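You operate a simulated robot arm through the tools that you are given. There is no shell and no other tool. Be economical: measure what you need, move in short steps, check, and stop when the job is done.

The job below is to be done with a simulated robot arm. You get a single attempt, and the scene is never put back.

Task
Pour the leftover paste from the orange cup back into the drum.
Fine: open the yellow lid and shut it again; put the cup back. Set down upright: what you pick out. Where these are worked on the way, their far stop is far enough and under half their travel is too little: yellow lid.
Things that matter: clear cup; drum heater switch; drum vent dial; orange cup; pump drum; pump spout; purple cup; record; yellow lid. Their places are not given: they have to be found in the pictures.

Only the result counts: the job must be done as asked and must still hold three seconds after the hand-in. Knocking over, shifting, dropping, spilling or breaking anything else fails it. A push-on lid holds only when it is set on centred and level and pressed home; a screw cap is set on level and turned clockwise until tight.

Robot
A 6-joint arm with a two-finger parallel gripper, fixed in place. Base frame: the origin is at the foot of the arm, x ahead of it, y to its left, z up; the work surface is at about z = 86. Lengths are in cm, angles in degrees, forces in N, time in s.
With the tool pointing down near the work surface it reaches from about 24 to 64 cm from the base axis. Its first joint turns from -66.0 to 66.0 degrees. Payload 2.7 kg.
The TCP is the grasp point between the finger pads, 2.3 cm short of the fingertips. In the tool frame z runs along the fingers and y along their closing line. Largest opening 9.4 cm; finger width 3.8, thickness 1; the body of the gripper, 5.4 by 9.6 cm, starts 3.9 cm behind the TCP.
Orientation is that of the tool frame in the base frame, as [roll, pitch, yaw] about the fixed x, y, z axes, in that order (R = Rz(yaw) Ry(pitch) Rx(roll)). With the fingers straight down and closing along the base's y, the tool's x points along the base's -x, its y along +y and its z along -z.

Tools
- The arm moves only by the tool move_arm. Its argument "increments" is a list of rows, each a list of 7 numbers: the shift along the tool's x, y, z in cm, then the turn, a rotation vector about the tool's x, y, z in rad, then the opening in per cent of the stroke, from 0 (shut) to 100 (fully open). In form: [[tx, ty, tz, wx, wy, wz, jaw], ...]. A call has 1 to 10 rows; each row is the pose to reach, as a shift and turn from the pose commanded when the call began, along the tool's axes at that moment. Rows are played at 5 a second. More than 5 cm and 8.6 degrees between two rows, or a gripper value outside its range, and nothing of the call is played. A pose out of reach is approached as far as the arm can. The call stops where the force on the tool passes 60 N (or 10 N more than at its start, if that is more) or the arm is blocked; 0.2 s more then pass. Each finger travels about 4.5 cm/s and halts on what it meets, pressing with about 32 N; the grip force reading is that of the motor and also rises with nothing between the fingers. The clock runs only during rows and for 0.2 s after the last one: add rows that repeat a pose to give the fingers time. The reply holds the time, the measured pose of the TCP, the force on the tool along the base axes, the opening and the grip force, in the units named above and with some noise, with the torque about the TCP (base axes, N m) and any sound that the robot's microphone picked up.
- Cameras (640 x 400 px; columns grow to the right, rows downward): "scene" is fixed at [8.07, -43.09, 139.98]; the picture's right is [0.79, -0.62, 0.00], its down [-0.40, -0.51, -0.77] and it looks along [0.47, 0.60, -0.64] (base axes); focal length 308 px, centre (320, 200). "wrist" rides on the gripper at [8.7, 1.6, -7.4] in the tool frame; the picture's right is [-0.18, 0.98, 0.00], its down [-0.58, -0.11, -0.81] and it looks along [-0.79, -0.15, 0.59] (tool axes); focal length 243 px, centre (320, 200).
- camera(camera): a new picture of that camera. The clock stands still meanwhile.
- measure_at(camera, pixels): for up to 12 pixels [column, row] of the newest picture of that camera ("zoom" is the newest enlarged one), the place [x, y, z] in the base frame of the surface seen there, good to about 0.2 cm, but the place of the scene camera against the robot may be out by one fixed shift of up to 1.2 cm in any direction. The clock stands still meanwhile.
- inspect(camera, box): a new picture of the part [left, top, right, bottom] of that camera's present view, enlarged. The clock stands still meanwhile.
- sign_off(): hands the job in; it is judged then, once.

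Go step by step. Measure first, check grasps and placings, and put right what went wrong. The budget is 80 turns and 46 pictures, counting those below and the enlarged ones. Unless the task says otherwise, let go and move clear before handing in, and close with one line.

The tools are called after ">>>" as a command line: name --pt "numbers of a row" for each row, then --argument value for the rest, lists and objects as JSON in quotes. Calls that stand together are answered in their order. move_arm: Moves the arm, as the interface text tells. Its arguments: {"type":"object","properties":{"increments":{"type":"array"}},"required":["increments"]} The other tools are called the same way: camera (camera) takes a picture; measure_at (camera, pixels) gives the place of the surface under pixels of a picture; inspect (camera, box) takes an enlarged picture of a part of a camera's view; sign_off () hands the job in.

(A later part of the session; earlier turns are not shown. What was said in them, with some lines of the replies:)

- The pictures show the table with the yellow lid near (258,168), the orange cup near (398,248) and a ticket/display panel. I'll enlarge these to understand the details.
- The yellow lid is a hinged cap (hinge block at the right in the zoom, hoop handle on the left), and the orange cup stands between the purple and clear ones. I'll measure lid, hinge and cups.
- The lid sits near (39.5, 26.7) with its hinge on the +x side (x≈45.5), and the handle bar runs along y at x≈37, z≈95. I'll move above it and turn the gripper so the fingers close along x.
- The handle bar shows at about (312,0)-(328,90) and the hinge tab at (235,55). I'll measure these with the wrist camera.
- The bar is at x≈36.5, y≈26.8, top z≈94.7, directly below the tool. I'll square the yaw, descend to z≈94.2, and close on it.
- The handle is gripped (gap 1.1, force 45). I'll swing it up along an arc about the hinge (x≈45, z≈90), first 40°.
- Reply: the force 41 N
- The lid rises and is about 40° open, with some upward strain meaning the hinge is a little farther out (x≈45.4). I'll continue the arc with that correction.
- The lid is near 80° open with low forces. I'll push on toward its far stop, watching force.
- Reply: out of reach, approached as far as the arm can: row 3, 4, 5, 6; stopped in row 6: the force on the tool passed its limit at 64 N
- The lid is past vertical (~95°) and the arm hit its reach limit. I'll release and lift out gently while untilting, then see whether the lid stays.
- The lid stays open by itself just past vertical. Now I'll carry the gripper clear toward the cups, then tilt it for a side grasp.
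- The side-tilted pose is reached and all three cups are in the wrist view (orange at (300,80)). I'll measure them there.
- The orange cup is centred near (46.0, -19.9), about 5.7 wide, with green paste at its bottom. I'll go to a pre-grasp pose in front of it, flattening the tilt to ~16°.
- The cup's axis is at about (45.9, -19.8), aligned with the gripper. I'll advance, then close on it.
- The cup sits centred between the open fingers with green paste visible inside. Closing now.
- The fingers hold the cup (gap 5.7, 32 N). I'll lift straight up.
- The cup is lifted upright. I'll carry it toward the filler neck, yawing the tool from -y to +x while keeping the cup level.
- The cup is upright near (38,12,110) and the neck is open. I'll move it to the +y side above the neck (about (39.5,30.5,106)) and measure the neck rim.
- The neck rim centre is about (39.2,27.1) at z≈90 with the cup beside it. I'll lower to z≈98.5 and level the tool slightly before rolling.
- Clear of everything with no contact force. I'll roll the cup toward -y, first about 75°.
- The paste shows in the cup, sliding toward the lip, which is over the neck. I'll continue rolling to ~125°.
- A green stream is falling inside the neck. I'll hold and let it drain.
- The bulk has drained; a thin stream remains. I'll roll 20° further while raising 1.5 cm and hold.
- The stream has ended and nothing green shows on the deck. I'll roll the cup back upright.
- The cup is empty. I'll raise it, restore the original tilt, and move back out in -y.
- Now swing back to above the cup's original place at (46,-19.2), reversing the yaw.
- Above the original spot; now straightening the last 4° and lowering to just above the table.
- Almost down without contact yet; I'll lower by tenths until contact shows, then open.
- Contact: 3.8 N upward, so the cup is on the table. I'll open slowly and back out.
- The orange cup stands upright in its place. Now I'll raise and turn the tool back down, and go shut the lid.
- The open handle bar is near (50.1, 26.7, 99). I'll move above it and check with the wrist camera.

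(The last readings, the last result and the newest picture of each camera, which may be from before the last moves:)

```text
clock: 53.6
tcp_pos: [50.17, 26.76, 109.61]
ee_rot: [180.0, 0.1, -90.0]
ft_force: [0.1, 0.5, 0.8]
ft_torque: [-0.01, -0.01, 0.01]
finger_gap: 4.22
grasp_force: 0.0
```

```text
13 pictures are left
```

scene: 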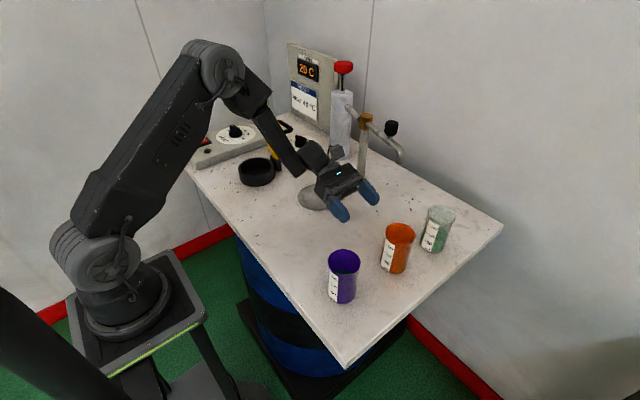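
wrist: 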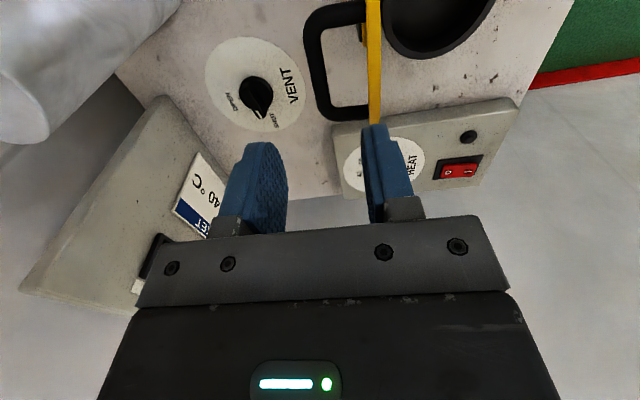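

>>> measure_at --camera "wrist" --pixels '[[313, 45], [315, 70], [322, 100], [345, 112], [374, 60], [376, 110], [372, 20], [318, 20], [350, 10]]'

```text
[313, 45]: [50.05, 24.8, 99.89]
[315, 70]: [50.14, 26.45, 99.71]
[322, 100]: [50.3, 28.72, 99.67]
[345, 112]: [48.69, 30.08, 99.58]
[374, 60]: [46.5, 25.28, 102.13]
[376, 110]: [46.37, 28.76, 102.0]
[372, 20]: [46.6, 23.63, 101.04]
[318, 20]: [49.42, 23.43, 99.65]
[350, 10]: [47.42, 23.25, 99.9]
```

The bar centre is at about (50.1, 26.7, 99.2). I'll narrow the jaws to 3 cm, descend straddling it, and grip.

>>> move_arm --pt "0 0.05 1 0 0 0 32" --pt "0 0.05 4 0 0 0 32" --pt "0 0.05 6 0 0 0 32" --pt "0 0.05 8 0 0 0 32" --pt "0 0.05 9.4 0 0 0 32" --pt "0 0.05 10.4 0 0 0 32"

>>> move_arm --pt "0 0 0 0 0 0 20" --pt "0 0 0 0 0 0 10" --pt "0 0 0 0 0 0 0" --pt "0 0 0 0 0 0 0" --pt "0 0 0 0 0 0 0"

>>> inspect --camera "scene" --box '[220, 100, 320, 190]'

```text
clock: 55.0
tcp_pos: [50.18, 26.63, 99.29]
ee_rot: [-180.0, 0.1, -89.9]
ft_force: [-0.3, -0.1, -0.2]
ft_torque: [-0.01, 0.0, 0.0]
finger_gap: 3.03
grasp_force: 0.0
```

```text
clock: 56.2
tcp_pos: [49.97, 26.68, 99.29]
ee_rot: [179.9, 0.1, -90.1]
ft_force: [0.5, 1.6, 0.3]
ft_torque: [0.15, -0.01, -1.77]
finger_gap: 1.19
grasp_force: 45.2
```

```text
4.44 times, centred on (270, 145) of scene
```

zoom: 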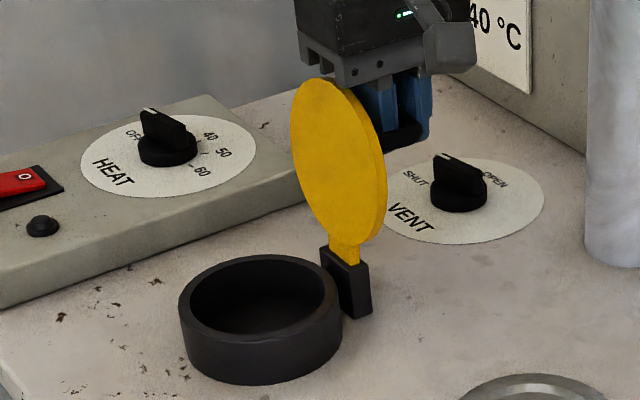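

The bar is gripped again. I'll swing it back along the arc, first half.

>>> move_arm --pt "0 0.73 -0.29 0 0 0 0" --pt "0 1.53 -0.57 0 0 0 0" --pt "0 2.36 -0.79 0 0 0 0" --pt "0 3.21 -0.93 0 0 0 0" --pt "0 4.06 -0.99 0 0 0 0" --pt "0 4.91 -0.99 0 0 0 0" --pt "0 5.76 -0.9 0 0 0 0" --pt "0 6.6 -0.75 0 0 0 0" --pt "0 7.43 -0.52 0 0 0 0" --pt "0 8.23 -0.22 0 0 0 0"

>>> inspect --camera "scene" --box '[220, 100, 320, 190]'

```text
clock: 58.4
tcp_pos: [41.7, 26.6, 99.4]
ee_rot: [180.0, 0.0, -90.1]
ft_force: [0.8, -2.0, 0.7]
ft_torque: [0.85, -0.14, -1.72]
finger_gap: 1.16
grasp_force: 45.0
```

```text
4.44 times, centred on (270, 145) of scene
```

zoom: 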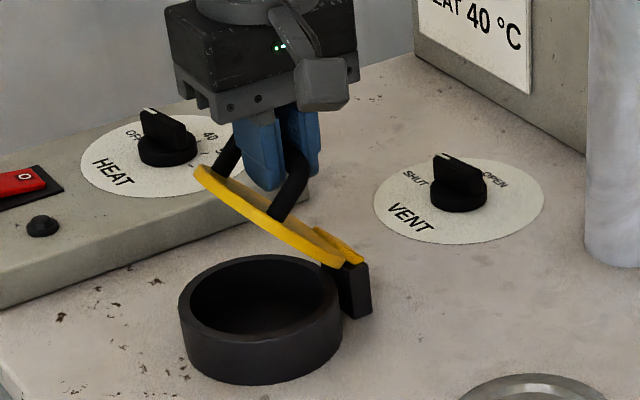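

Strain is tiny and the lid is at ~45°. Continuing down to shut.

>>> move_arm --pt "0 0.77 0.37 0 0 0 0" --pt "0 1.51 0.8 0 0 0 0" --pt "0 2.2 1.3 0 0 0 0" --pt "0 2.85 1.85 0 0 0 0" --pt "0 3.45 2.46 0 0 0 0" --pt "0 4.0 3.12 0 0 0 0" --pt "0 4.48 3.83 0 0 0 0" --pt "0 4.9 4.57 0 0 0 0" --pt "0 5.19 5.19 0 0 0 0" --pt "0 5.28 5.4 0 0 0 0"

>>> inspect --camera "scene" --box '[220, 100, 320, 190]'

```text
clock: 60.6
tcp_pos: [36.49, 26.72, 94.06]
ee_rot: [180.0, 0.1, -89.9]
ft_force: [3.8, 1.7, 2.9]
ft_torque: [-0.01, 0.0, -0.27]
finger_gap: 1.14
grasp_force: 44.8
```

```text
4.44 times, centred on (270, 145) of scene
```

zoom: 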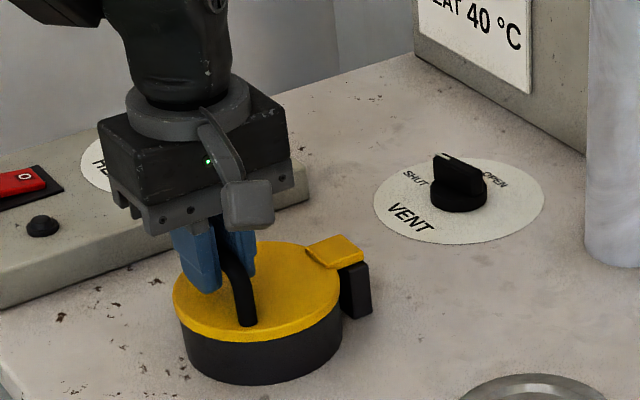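

The lid is shut and level. I'll release and lift clear.

>>> move_arm --pt "0 0 0 0 0 0 20" --pt "0 0 0 0 0 0 40" --pt "0 0 0 0 0 0 40" --pt "0 0 -2 0 0 0 40" --pt "0 0 -5 0 0 0 40" --pt "0 0 -9 0 0 0 40" --pt "0 0 -13 0 0 0 40" --pt "3 0 -15 0 0 0 40" --pt "7 0 -16 0 0 0 40"

>>> camera --camera "scene"

>>> inspect --camera "scene" --box '[320, 180, 480, 310]'

```text
clock: 62.6
tcp_pos: [36.56, 19.68, 110.02]
ee_rot: [-180.0, 0.2, -90.0]
ft_force: [0.1, -0.4, -0.2]
ft_torque: [-0.02, 0.03, -0.01]
finger_gap: 3.76
grasp_force: 0.2
```

```text
9 pictures are left
```

scene: 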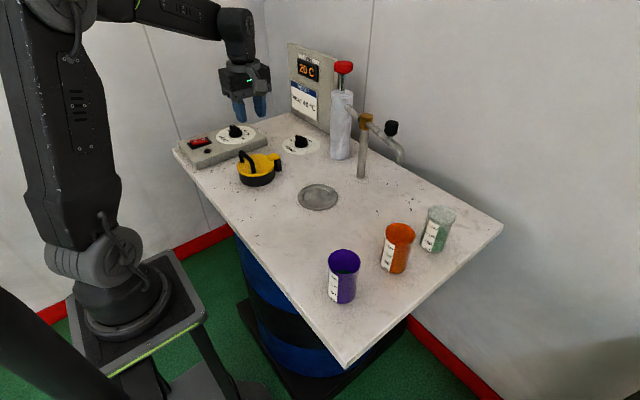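

```text
3.08 times, centred on (400, 245) of scene
```

zoom: 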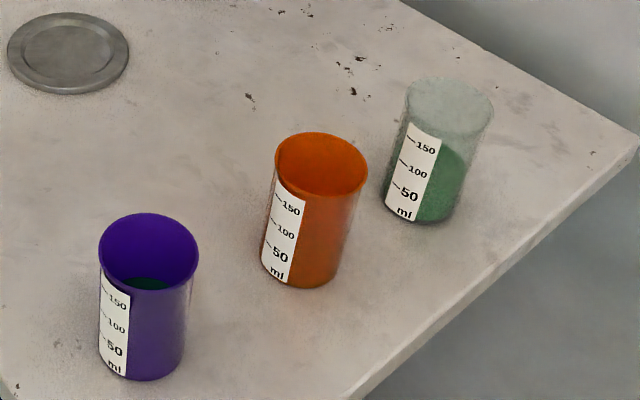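

The lid at (258,168) is shut, the orange cup at (398,248) stands upright in its place, nothing else has moved, and the arm is clear. Handing in.

>>> sign_off

```text
The job is handed in.
```

I poured the paste from the orange cup into the drum through the filler under the yellow lid, put the empty cup back upright in its place, and shut the lid. I saw no spill in the pictures, and nothing else was moved.
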